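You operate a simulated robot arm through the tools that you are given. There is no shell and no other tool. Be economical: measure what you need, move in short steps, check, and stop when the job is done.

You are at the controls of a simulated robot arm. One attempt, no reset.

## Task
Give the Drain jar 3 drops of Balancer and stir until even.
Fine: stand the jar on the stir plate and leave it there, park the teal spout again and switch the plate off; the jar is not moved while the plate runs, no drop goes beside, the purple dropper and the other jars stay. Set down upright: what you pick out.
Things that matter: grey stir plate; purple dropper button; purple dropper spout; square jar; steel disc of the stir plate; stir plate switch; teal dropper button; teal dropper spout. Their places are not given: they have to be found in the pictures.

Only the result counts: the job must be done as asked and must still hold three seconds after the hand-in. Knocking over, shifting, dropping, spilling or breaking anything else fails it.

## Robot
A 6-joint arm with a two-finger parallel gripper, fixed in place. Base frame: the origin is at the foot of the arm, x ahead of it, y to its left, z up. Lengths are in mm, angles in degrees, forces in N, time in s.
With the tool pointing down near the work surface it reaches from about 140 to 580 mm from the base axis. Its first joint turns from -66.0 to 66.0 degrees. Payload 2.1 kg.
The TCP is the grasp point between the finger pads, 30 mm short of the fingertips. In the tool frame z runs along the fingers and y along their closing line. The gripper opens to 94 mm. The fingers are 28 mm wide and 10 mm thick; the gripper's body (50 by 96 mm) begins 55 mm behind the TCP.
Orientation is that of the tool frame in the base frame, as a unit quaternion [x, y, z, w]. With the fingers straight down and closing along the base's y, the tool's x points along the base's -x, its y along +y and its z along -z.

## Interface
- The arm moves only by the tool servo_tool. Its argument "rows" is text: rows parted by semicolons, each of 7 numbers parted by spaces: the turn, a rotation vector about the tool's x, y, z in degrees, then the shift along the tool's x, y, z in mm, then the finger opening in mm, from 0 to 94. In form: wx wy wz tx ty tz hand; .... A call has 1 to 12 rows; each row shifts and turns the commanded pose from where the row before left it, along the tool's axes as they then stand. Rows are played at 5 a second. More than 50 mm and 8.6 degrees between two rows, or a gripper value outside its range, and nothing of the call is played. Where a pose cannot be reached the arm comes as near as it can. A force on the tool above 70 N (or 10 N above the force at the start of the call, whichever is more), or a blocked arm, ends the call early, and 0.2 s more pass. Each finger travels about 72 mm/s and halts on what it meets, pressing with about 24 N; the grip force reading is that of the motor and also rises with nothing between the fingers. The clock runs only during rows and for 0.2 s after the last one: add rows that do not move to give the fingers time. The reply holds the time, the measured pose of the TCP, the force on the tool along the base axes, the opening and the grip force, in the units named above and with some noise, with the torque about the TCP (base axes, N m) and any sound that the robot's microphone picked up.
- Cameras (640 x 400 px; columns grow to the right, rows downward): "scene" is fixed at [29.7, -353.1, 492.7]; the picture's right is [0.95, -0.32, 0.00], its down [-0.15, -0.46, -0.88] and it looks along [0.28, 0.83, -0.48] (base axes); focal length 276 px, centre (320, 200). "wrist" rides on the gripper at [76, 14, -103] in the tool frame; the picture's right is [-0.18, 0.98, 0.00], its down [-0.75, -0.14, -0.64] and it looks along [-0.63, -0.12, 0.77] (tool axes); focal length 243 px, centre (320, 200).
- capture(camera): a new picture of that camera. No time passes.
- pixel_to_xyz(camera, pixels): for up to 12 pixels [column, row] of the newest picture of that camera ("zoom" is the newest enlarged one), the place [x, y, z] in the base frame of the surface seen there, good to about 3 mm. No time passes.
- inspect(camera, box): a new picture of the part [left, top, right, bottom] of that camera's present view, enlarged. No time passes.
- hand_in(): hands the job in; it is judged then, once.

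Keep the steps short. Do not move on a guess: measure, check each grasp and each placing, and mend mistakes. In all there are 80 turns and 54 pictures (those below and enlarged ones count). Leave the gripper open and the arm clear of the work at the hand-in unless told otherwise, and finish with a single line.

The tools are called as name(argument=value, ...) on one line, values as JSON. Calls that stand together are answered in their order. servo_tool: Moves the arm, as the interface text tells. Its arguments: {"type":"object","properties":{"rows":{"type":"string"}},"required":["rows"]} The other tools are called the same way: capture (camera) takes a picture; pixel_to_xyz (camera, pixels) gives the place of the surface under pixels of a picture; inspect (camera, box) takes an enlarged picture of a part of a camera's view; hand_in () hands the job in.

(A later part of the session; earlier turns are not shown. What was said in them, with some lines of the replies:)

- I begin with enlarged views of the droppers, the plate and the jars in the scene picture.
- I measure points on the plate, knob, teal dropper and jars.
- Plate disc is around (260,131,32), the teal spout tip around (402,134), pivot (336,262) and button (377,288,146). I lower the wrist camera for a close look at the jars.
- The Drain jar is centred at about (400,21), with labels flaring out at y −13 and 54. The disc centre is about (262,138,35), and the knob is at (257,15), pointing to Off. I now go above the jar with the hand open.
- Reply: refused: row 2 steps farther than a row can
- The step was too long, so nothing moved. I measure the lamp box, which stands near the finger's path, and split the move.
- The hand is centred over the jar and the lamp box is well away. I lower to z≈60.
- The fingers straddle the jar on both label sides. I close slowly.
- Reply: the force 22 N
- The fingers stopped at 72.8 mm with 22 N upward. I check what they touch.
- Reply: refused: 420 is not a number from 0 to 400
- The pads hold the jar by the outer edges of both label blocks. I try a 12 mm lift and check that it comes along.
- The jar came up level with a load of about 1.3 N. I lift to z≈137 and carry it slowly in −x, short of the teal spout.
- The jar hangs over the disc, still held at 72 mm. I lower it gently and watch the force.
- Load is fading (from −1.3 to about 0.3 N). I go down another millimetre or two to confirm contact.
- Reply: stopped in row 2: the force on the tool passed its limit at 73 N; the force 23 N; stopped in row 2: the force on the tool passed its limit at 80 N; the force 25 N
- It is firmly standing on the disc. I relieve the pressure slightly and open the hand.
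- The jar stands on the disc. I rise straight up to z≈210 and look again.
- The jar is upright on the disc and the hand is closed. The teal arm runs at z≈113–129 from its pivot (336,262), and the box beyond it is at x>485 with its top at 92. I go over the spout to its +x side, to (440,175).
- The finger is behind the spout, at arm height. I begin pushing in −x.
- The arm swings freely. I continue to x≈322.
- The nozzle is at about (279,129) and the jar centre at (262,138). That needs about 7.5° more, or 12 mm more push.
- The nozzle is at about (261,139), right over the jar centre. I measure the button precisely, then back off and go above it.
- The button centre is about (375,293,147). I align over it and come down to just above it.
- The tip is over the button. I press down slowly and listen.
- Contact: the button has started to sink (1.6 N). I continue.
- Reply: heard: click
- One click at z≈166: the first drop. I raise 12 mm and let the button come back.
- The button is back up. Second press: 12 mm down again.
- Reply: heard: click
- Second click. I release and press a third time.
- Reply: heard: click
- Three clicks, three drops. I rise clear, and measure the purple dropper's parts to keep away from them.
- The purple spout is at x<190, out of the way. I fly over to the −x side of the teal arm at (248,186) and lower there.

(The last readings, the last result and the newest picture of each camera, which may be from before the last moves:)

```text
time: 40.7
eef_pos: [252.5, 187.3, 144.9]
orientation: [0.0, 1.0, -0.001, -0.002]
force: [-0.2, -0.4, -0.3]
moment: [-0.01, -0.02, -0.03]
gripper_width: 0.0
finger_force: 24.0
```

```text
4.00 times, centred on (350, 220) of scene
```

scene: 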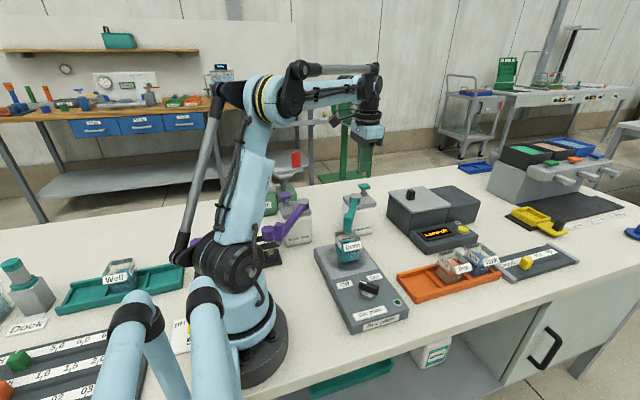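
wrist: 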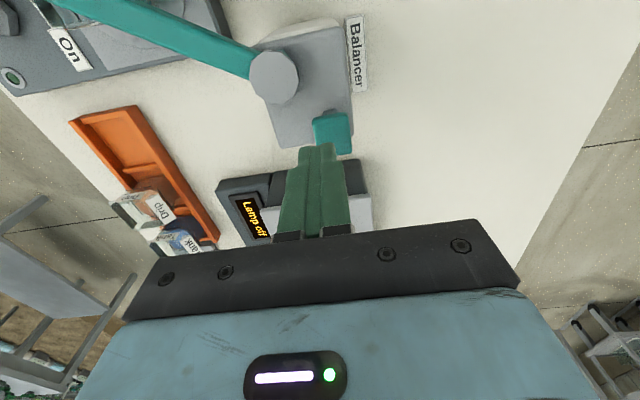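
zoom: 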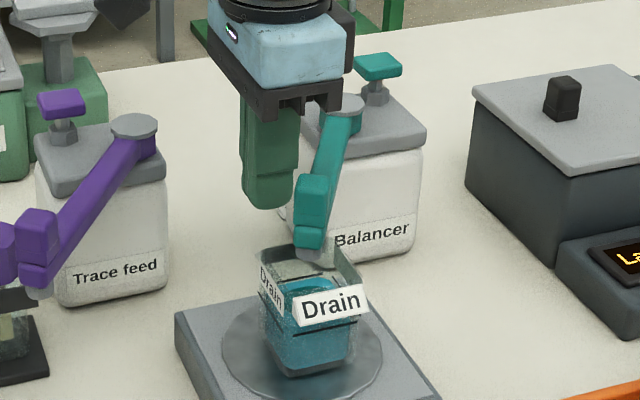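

The finger is on the −x side. I push in +x, back towards the parking place.

servo_tool(rows="0 0 0 -12 0 2 0; 0 0 0 -12 0 0 0; 0 0 0 -12 0 0 0; 0 0 0 -12 0 0 0; 0 0 0 -12 0 0 0; 0 0 0 -12 0 0 0; 0 0 0 -10 0 0 0; 0 0 0 -5 0 0 0; 0 0 0 0 0 0 0")

capture(camera="scene")

pixel_to_xyz(camera="scene", pixels=[[402, 208], [398, 208], [394, 210], [401, 220], [355, 196]])

```text
time: 42.7
eef_pos: [340.0, 186.7, 140.9]
orientation: [0.0, 1.0, -0.001, -0.002]
force: [-0.2, -0.7, 0.0]
moment: [0.0, -0.02, -0.01]
gripper_width: 0.0
finger_force: 23.7
```

```text
13 pictures are left
```

scene: 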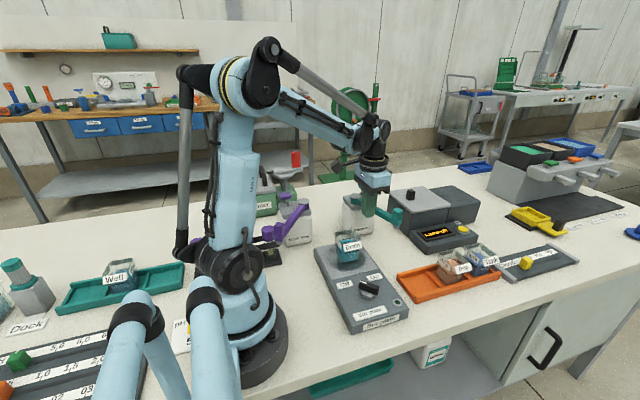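

```text
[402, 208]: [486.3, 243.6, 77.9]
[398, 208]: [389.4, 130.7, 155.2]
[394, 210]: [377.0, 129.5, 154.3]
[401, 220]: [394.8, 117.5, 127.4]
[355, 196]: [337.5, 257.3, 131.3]
```

The spout is not quite back: the block started at pixel (403,209) and is now near (396,212). I push on carefully.

servo_tool(rows="0 0 0 -3 0 0 0; 0 0 0 -3 0 0 0; 0 0 0 0 0 0 0")

inspect(camera="scene", box=[220, 150, 420, 275])

```text
time: 43.5
eef_pos: [344.1, 185.2, 141.6]
orientation: [0.0, 1.0, -0.001, -0.003]
force: [0.6, 0.4, -0.1]
moment: [0.0, -0.03, -0.02]
gripper_width: 0.1
finger_force: 23.8
```

```text
3.20 times, centred on (320, 212) of scene
```

zoom: 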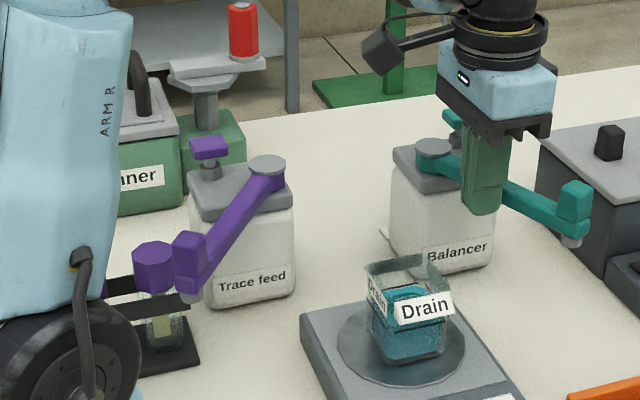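

About 12 zoom pixels (≈9 mm at the tip) remain, so around 5 mm more push.

servo_tool(rows="0 0 0 -3 0 0 0; 0 0 0 -2 0 0 0; 0 0 0 0 0 0 0; 0 0 0 0 0 0 0")

inspect(camera="scene", box=[220, 150, 420, 275])

```text
time: 44.5
eef_pos: [349.6, 185.8, 142.6]
orientation: [0.0, 1.0, 0.0, -0.002]
force: [0.5, 0.5, 0.2]
moment: [0.01, 0.03, -0.03]
gripper_width: 0.1
finger_force: 23.8
```

```text
3.20 times, centred on (320, 212) of scene
```

zoom: 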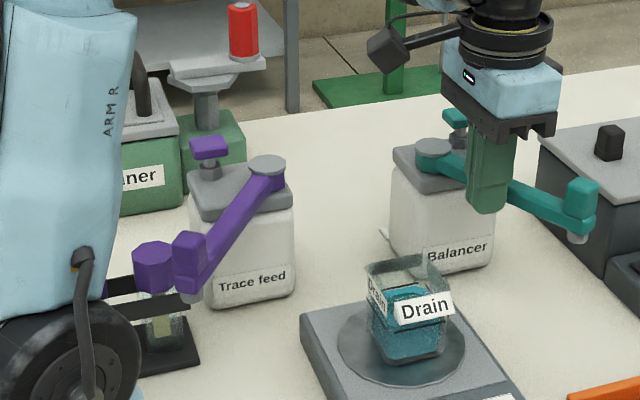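

About 6 zoom pixels left, so 2.5 mm more.

servo_tool(rows="0 0 0 -2.5 0 0 0; 0 0 0 0 0 0 0; 0 0 0 0 0 0 0")

inspect(camera="scene", box=[220, 150, 420, 275])

```text
time: 45.3
eef_pos: [351.6, 185.1, 141.9]
orientation: [0.0, 1.0, 0.0, -0.001]
force: [0.3, -0.5, -0.8]
moment: [-0.02, -0.01, 0.0]
gripper_width: 0.0
finger_force: 23.8
```

```text
3.20 times, centred on (320, 212) of scene
```

zoom: 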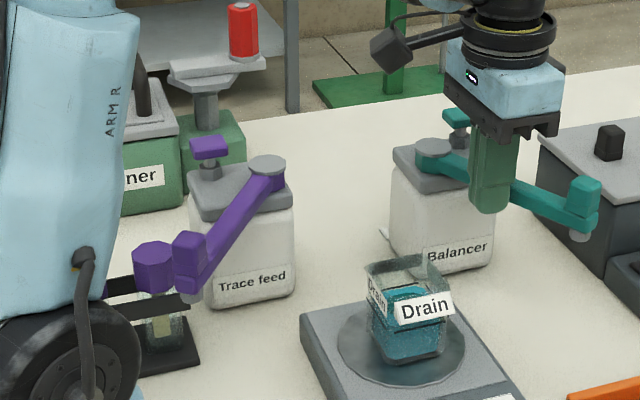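

The spout is within a millimetre or two of its start. I nudge 1 mm more, back off, rise, then travel to above the knob at (257,15) and open the hand.

servo_tool(rows="0 0 0 -1 0 0 0; 0 0 0 0 0 0 0; 0 0 0 15 0 0 0; 0 0 0 5 0 -35 0; 0 0 0 0 0 -38 0; 0 0 0 0 0 0 0; 0 0 0 19 -42 0 40; 0 0 0 19 -42 0 40; 0 0 0 19 -42 0 40; 0 0 0 18 -43 0 40; 0 0 0 0 0 0 40")

servo_tool(rows="0 0 7.8 0 0 0 40; 0 0 7.8 0 0 0 40; 0 0 7.8 0 0 0 40; 0 0 7.8 0 0 0 40; 0 0 7.8 0 0 0 40; 0 0 0 0 0 35 40; 0 0 0 0 0 35 40; 0 0 0 0 0 20 40; 0 0 0 0 0 0 40")

inspect(camera="scene", box=[300, 195, 428, 315])

capture(camera="wrist")

```text
time: 47.7
eef_pos: [258.6, 15.6, 212.1]
orientation: [0.0, 1.0, -0.001, -0.002]
force: [0.0, 0.6, 0.1]
moment: [-0.01, -0.03, -0.03]
gripper_width: 40.1
finger_force: 0.1
```

```text
time: 49.7
eef_pos: [257.0, 19.5, 127.7]
orientation: [0.334, 0.943, -0.002, -0.002]
force: [0.5, 0.3, -0.9]
moment: [-0.01, 0.0, -0.01]
gripper_width: 40.1
finger_force: 0.0
```

```text
3.33 times, centred on (364, 255) of scene
```

zoom: 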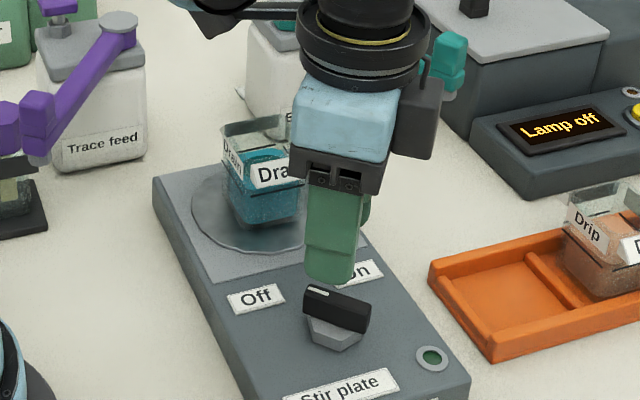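

```text
8 pictures are left
```

wrist: 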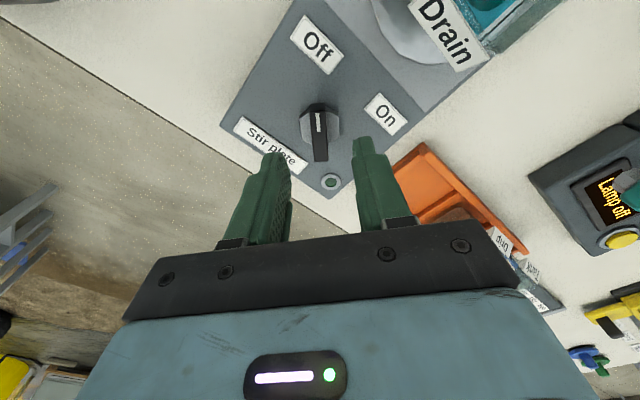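

The handle lies between the fingers and is well aligned with them. I lower to z≈77.

servo_tool(rows="0 0 0 0 0 20 40; 0 0 0 0 0 20 40; 0 0 0 0 0 9 40; 0 0 0 0 0 0 40")

inspect(camera="scene", box=[320, 225, 420, 315])

```text
time: 50.7
eef_pos: [256.4, 17.7, 78.5]
orientation: [0.333, 0.943, -0.001, -0.002]
force: [0.5, -0.8, 0.2]
moment: [0.0, 0.0, 0.01]
gripper_width: 40.2
finger_force: 0.2
```

```text
4.44 times, centred on (370, 270) of scene
```

zoom: 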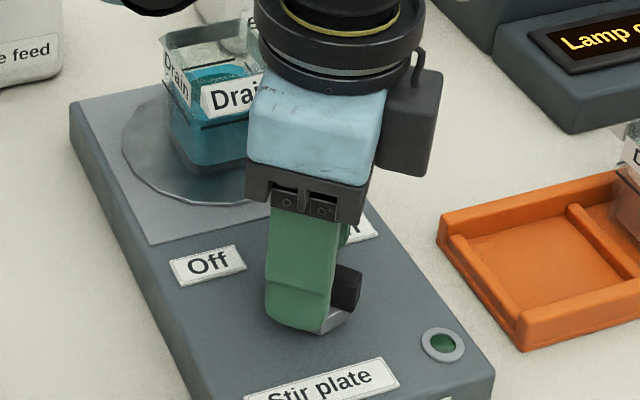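

The finger is about 2 mm towards the pointer end. I shift by that and close on the handle.

servo_tool(rows="0 0 0 -2.5 0 0 40; 0 0 0 0 0 0 30; 0 0 0 0 0 0 20; 0 0 0 0 0 0 10; 0 0 0 0 0 0 8; 0 0 0 0 0 0 8")

```text
time: 52.1
eef_pos: [259.1, 14.6, 76.5]
orientation: [0.335, 0.942, 0.001, -0.002]
force: [8.1, 12.8, -7.7]
moment: [0.33, -0.23, -1.19]
gripper_width: 14.1
finger_force: 45.2
```

I hold the handle at 14 mm width. I ease the sideways load and start turning clockwise towards On.

servo_tool(rows="0 0 0 0 1 0 8; 0 0 8 0 0 0 8; 0 0 8 0 0 0 8; 0 0 8 0 0 0 8; 0 0 0 0 0 0 8")

```text
time: 53.3
eef_pos: [260.6, 16.0, 76.5]
orientation: [0.524, 0.852, -0.002, -0.002]
force: [-14.3, -4.0, -12.4]
moment: [1.06, 0.57, -0.01]
gripper_width: 11.8
finger_force: 45.3
```

Turning, 24° done. The tool is pushed towards −x, so I shift 1.5 mm that way and keep turning.

servo_tool(rows="0 0 0 0.7 -1.3 0 8; 0 0 8 0 0 0 8; 0 0 8 0 0 0 8; 0 0 8 0 0 0 8; 0 0 0 0 0 0 8")

inspect(camera="scene", box=[320, 225, 420, 315])

```text
time: 54.5
eef_pos: [260.2, 15.6, 77.4]
orientation: [0.689, 0.725, -0.002, 0.001]
force: [-0.3, -11.5, 21.3]
moment: [-1.21, -0.15, -0.03]
gripper_width: 12.1
finger_force: 44.4
```

```text
4.44 times, centred on (370, 270) of scene
```

zoom: 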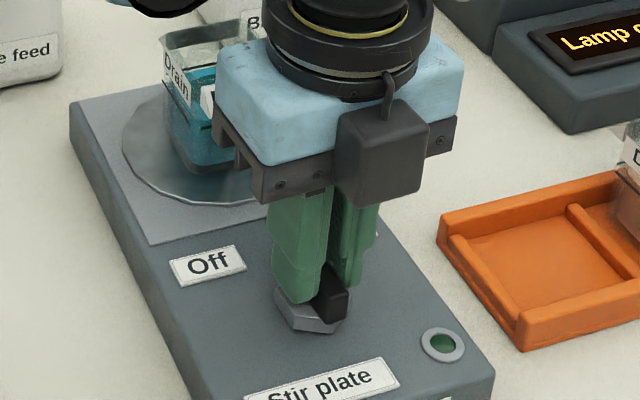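

The handle follows; it now points straight between Off and On. I turn on.

servo_tool(rows="0 0 0 -0.5 0 0 8; 0 0 8 0 0 0 8; 0 0 8 0 0 0 8; 0 0 8 0 0 0 8; 0 0 0 0 0 0 8")

```text
time: 55.7
eef_pos: [260.1, 15.5, 76.5]
orientation: [0.825, 0.566, 0.0, 0.002]
force: [21.3, -20.9, 22.9]
moment: [0.23, -0.61, -0.04]
gripper_width: 12.1
finger_force: 44.9
```

servo_tool(rows="0 0 0 -0.6 1.3 0 8; 0 0 8 0 0 0 8; 0 0 8 0 0 0 8; 0 0 4 0 0 0 8; 0 0 0 0 0 0 8")

inspect(camera="scene", box=[320, 225, 420, 315])

```text
time: 56.9
eef_pos: [260.2, 15.4, 76.4]
orientation: [0.91, 0.414, -0.001, -0.001]
force: [6.1, 0.5, 4.2]
moment: [0.97, -1.22, -0.02]
gripper_width: 11.7
finger_force: 44.5
```

```text
4.44 times, centred on (370, 270) of scene
```

zoom: 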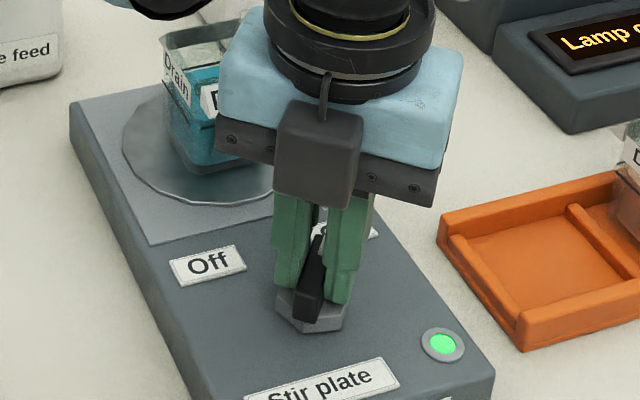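

The lamp is green: the plate is running. I keep holding the handle and wait.

servo_tool(rows="0 0 0 0 0 0 8; 0 0 0 0 0 0 8; 0 0 0 0 0 0 8; 0 0 0 0 0 0 8; 0 0 0 0 0 0 8; 0 0 0 0 0 0 8; 0 0 0 0 0 0 8; 0 0 0 0 0 0 8; 0 0 0 0 0 0 8; 0 0 0 0 0 0 8; 0 0 0 0 0 0 8; 0 0 0 0 0 0 8")

servo_tool(rows="0 0 0 0 0 0 8; 0 0 0 0 0 0 8; 0 0 0 0 0 0 8; 0 0 0 0 0 0 8; 0 0 0 0 0 0 8; 0 0 0 0 0 0 8; 0 0 0 0 0 0 8; 0 0 0 0 0 0 8; 0 0 0 0 0 0 8; 0 0 0 0 0 0 8; 0 0 0 0 0 0 8; 0 0 0 0 0 0 8")

servo_tool(rows="0 0 0 0 0 0 8; 0 0 0 0 0 0 8; 0 0 0 0 0 0 8; 0 0 0 0 0 0 8; 0 0 0 0 0 0 8; 0 0 0 0 0 0 8; 0 0 0 0 0 0 8; 0 0 0 0 0 0 8; 0 0 0 0 0 0 8; 0 0 0 0 0 0 8; 0 0 0 0 0 0 8; 0 0 0 0 0 0 8")

inspect(camera="scene", box=[325, 215, 405, 290])

```text
time: 59.5
eef_pos: [260.5, 16.1, 77.7]
orientation: [0.91, 0.415, -0.002, -0.001]
force: [1.1, 17.3, -12.4]
moment: [-0.15, 0.25, -0.05]
gripper_width: 11.5
finger_force: 45.2
```

```text
time: 62.1
eef_pos: [260.7, 14.7, 76.7]
orientation: [0.91, 0.416, -0.002, -0.001]
force: [-6.9, 14.6, -7.6]
moment: [0.44, -0.11, -0.02]
gripper_width: 11.7
finger_force: 45.0
```

```text
time: 64.7
eef_pos: [260.6, 16.2, 76.8]
orientation: [0.91, 0.415, -0.002, -0.001]
force: [-10.6, 15.0, -3.4]
moment: [0.21, 0.1, -0.05]
gripper_width: 11.7
finger_force: 45.1
```

```text
5.33 times, centred on (365, 252) of scene
```

zoom: 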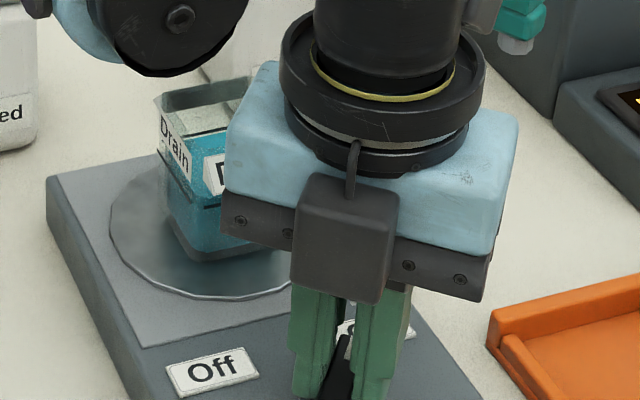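

The liquid already looks more uniform. I keep stirring a good while longer.

servo_tool(rows="0 0 0 0 0 0 8; 0 0 0 0 0 0 8; 0 0 0 0 0 0 8; 0 0 0 0 0 0 8; 0 0 0 0 0 0 8; 0 0 0 0 0 0 8; 0 0 0 0 0 0 8; 0 0 0 0 0 0 8; 0 0 0 0 0 0 8; 0 0 0 0 0 0 8; 0 0 0 0 0 0 8; 0 0 0 0 0 0 8")

servo_tool(rows="0 0 0 0 0 0 8; 0 0 0 0 0 0 8; 0 0 0 0 0 0 8; 0 0 0 0 0 0 8; 0 0 0 0 0 0 8; 0 0 0 0 0 0 8; 0 0 0 0 0 0 8; 0 0 0 0 0 0 8; 0 0 0 0 0 0 8; 0 0 0 0 0 0 8; 0 0 0 0 0 0 8; 0 0 0 0 0 0 8")

servo_tool(rows="0 0 0 0 0 0 8; 0 0 0 0 0 0 8; 0 0 0 0 0 0 8; 0 0 0 0 0 0 8; 0 0 0 0 0 0 8; 0 0 0 0 0 0 8; 0 0 0 0 0 0 8; 0 0 0 0 0 0 8; 0 0 0 0 0 0 8; 0 0 0 0 0 0 8; 0 0 0 0 0 0 8; 0 0 0 0 0 0 8")

servo_tool(rows="0 0 0 0 0 0 8; 0 0 0 0 0 0 8; 0 0 0 0 0 0 8; 0 0 0 0 0 0 8; 0 0 0 0 0 0 8; 0 0 0 0 0 0 8; 0 0 0 0 0 0 8; 0 0 0 0 0 0 8; 0 0 0 0 0 0 8; 0 0 0 0 0 0 8; 0 0 0 0 0 0 8; 0 0 0 0 0 0 8")

servo_tool(rows="0 0 0 0 0 0 8; 0 0 0 0 0 0 8; 0 0 0 0 0 0 8; 0 0 0 0 0 0 8; 0 0 0 0 0 0 8; 0 0 0 0 0 0 8; 0 0 0 0 0 0 8; 0 0 0 0 0 0 8; 0 0 0 0 0 0 8; 0 0 0 0 0 0 8; 0 0 0 0 0 0 8; 0 0 0 0 0 0 8")

inspect(camera="scene", box=[325, 215, 405, 290])

```text
time: 67.3
eef_pos: [260.8, 15.9, 76.7]
orientation: [0.91, 0.415, -0.001, -0.001]
force: [-12.3, 13.8, 0.2]
moment: [0.21, 0.18, -0.03]
gripper_width: 11.9
finger_force: 44.5
```

```text
time: 69.9
eef_pos: [261.3, 16.0, 76.0]
orientation: [0.91, 0.414, -0.002, -0.001]
force: [-13.1, 14.0, -0.6]
moment: [0.24, 0.15, 0.02]
gripper_width: 11.9
finger_force: 44.8
```

```text
time: 72.5
eef_pos: [260.3, 15.6, 76.1]
orientation: [0.91, 0.415, -0.002, -0.001]
force: [-12.0, 13.8, 0.1]
moment: [0.21, 0.18, 0.01]
gripper_width: 11.6
finger_force: 44.9
```

```text
time: 75.1
eef_pos: [259.7, 15.0, 75.1]
orientation: [0.91, 0.415, -0.001, -0.001]
force: [-13.2, 14.0, 0.1]
moment: [0.24, 0.23, 0.01]
gripper_width: 11.6
finger_force: 45.3
```

```text
time: 77.7
eef_pos: [261.0, 16.3, 75.7]
orientation: [0.91, 0.414, -0.002, -0.001]
force: [-14.1, 14.0, -0.5]
moment: [0.18, 0.2, 0.0]
gripper_width: 11.9
finger_force: 45.1
```

```text
5.33 times, centred on (365, 252) of scene
```

zoom: 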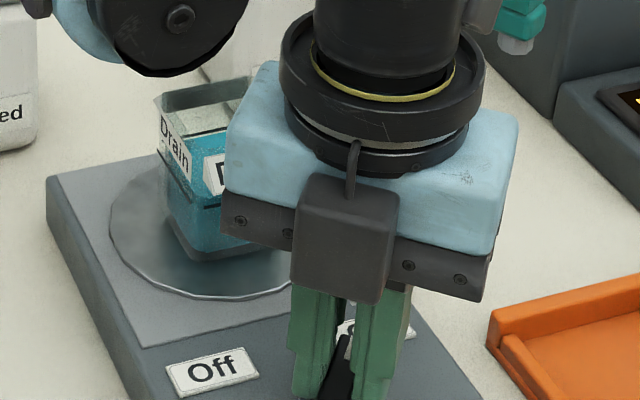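

No change over the last 13 s, so it is even. I turn the handle back towards Off.

servo_tool(rows="0 0 0 0 -1.2 0 8; 0 0 -8 0 0 0 8; 0 0 -8 0 0 0 8; 0 0 -8 0 0 0 8; 0 0 -8 0 0 0 8; 0 0 -8 0 0 0 8; 0 0 0 0 0 0 8")

```text
time: 79.3
eef_pos: [261.0, 14.3, 77.0]
orientation: [0.713, 0.702, -0.001, 0.0]
force: [13.8, 4.4, 33.5]
moment: [0.06, -0.43, 0.0]
gripper_width: 11.9
finger_force: 44.8
```

servo_tool(rows="0 0 -8 0 0 0 8; 0 0 -8 0 0 0 8; 0 0 -8 0 0 0 8; 0 0 0 0 0 0 8")

servo_tool(rows="0 0 -8 0 0 0 8; 0 0 -8 0 0 0 8; 0 0 -8 0 0 0 8; 0 0 -4 0 0 0 8; 0 0 0 0 0 0 8")

```text
time: 80.3
eef_pos: [259.6, 14.5, 76.6]
orientation: [0.552, 0.834, -0.002, 0.001]
force: [17.8, -13.4, 27.7]
moment: [-0.07, -0.41, -0.01]
gripper_width: 11.7
finger_force: 45.3
```

```text
time: 81.5
eef_pos: [259.0, 15.4, 76.8]
orientation: [0.334, 0.943, -0.002, 0.0]
force: [14.2, -13.1, 0.8]
moment: [-0.35, -0.93, -1.42]
gripper_width: 13.8
finger_force: 45.5
```

Back at the starting angle, against the stop. I open and rise straight up.

servo_tool(rows="0 0 0 0 0 0 25; 0 0 0 0 0 0 40; 0 0 0 0 0 0 40; 0 0 0 0 0 -25 40; 0 0 0 0 0 -40 40; 0 0 0 0 0 -45 94; 0 0 0 0 0 -45 94; 0 0 0 0 0 -45 94; 0 0 0 0 0 0 94")

inspect(camera="scene", box=[270, 175, 450, 325])

pixel_to_xyz(camera="zoom", pixels=[[380, 80], [388, 70], [376, 100]])

```text
time: 83.5
eef_pos: [258.3, 17.0, 277.1]
orientation: [0.334, 0.943, -0.002, -0.001]
force: [0.6, -0.1, 0.5]
moment: [0.01, -0.01, 0.02]
gripper_width: 94.2
finger_force: 0.2
```

```text
2.67 times, centred on (360, 250) of scene
```

zoom: 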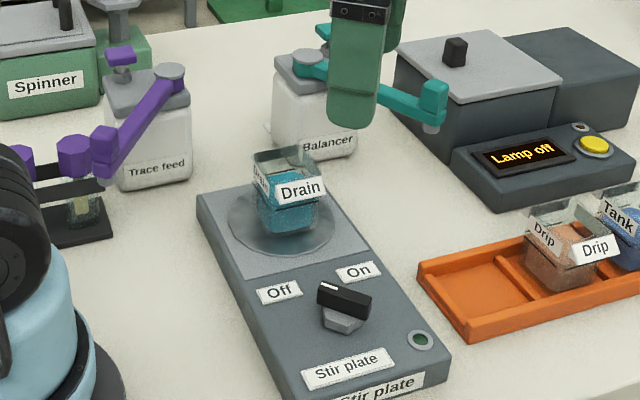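

```text
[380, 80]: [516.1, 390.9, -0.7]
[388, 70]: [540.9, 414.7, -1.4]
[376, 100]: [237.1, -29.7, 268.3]
```

The plate is off and the knob is back. I check the spout's place against the start (402,134,153).

pixel_to_xyz(camera="zoom", pixels=[[435, 88], [433, 100], [431, 120], [438, 113], [310, 65]])

inspect(camera="scene", box=[330, 170, 430, 250])

```text
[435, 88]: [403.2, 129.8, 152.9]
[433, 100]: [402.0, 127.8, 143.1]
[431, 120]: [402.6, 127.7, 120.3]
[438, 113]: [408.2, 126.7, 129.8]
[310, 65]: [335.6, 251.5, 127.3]
```

```text
5.00 times, centred on (380, 210) of scene
```

zoom: 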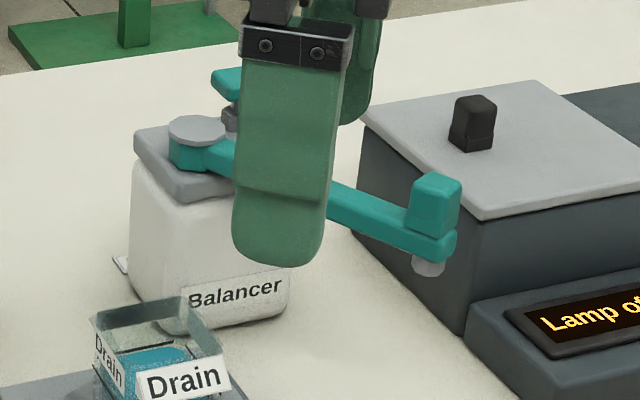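

The spout's right edge is at column 408.6, against 408.1 at the start: parked. The jar stands upright on the disc, the plate is off, the hand is open and the arm is clear. I hand in.

hand_in()

```text
The job is handed in.
```

The Drain jar got 3 drops of Balancer (three clicks heard), was stirred until it looked even and was left on the stir plate, with the plate off and the teal spout parked again; the job is handed in.
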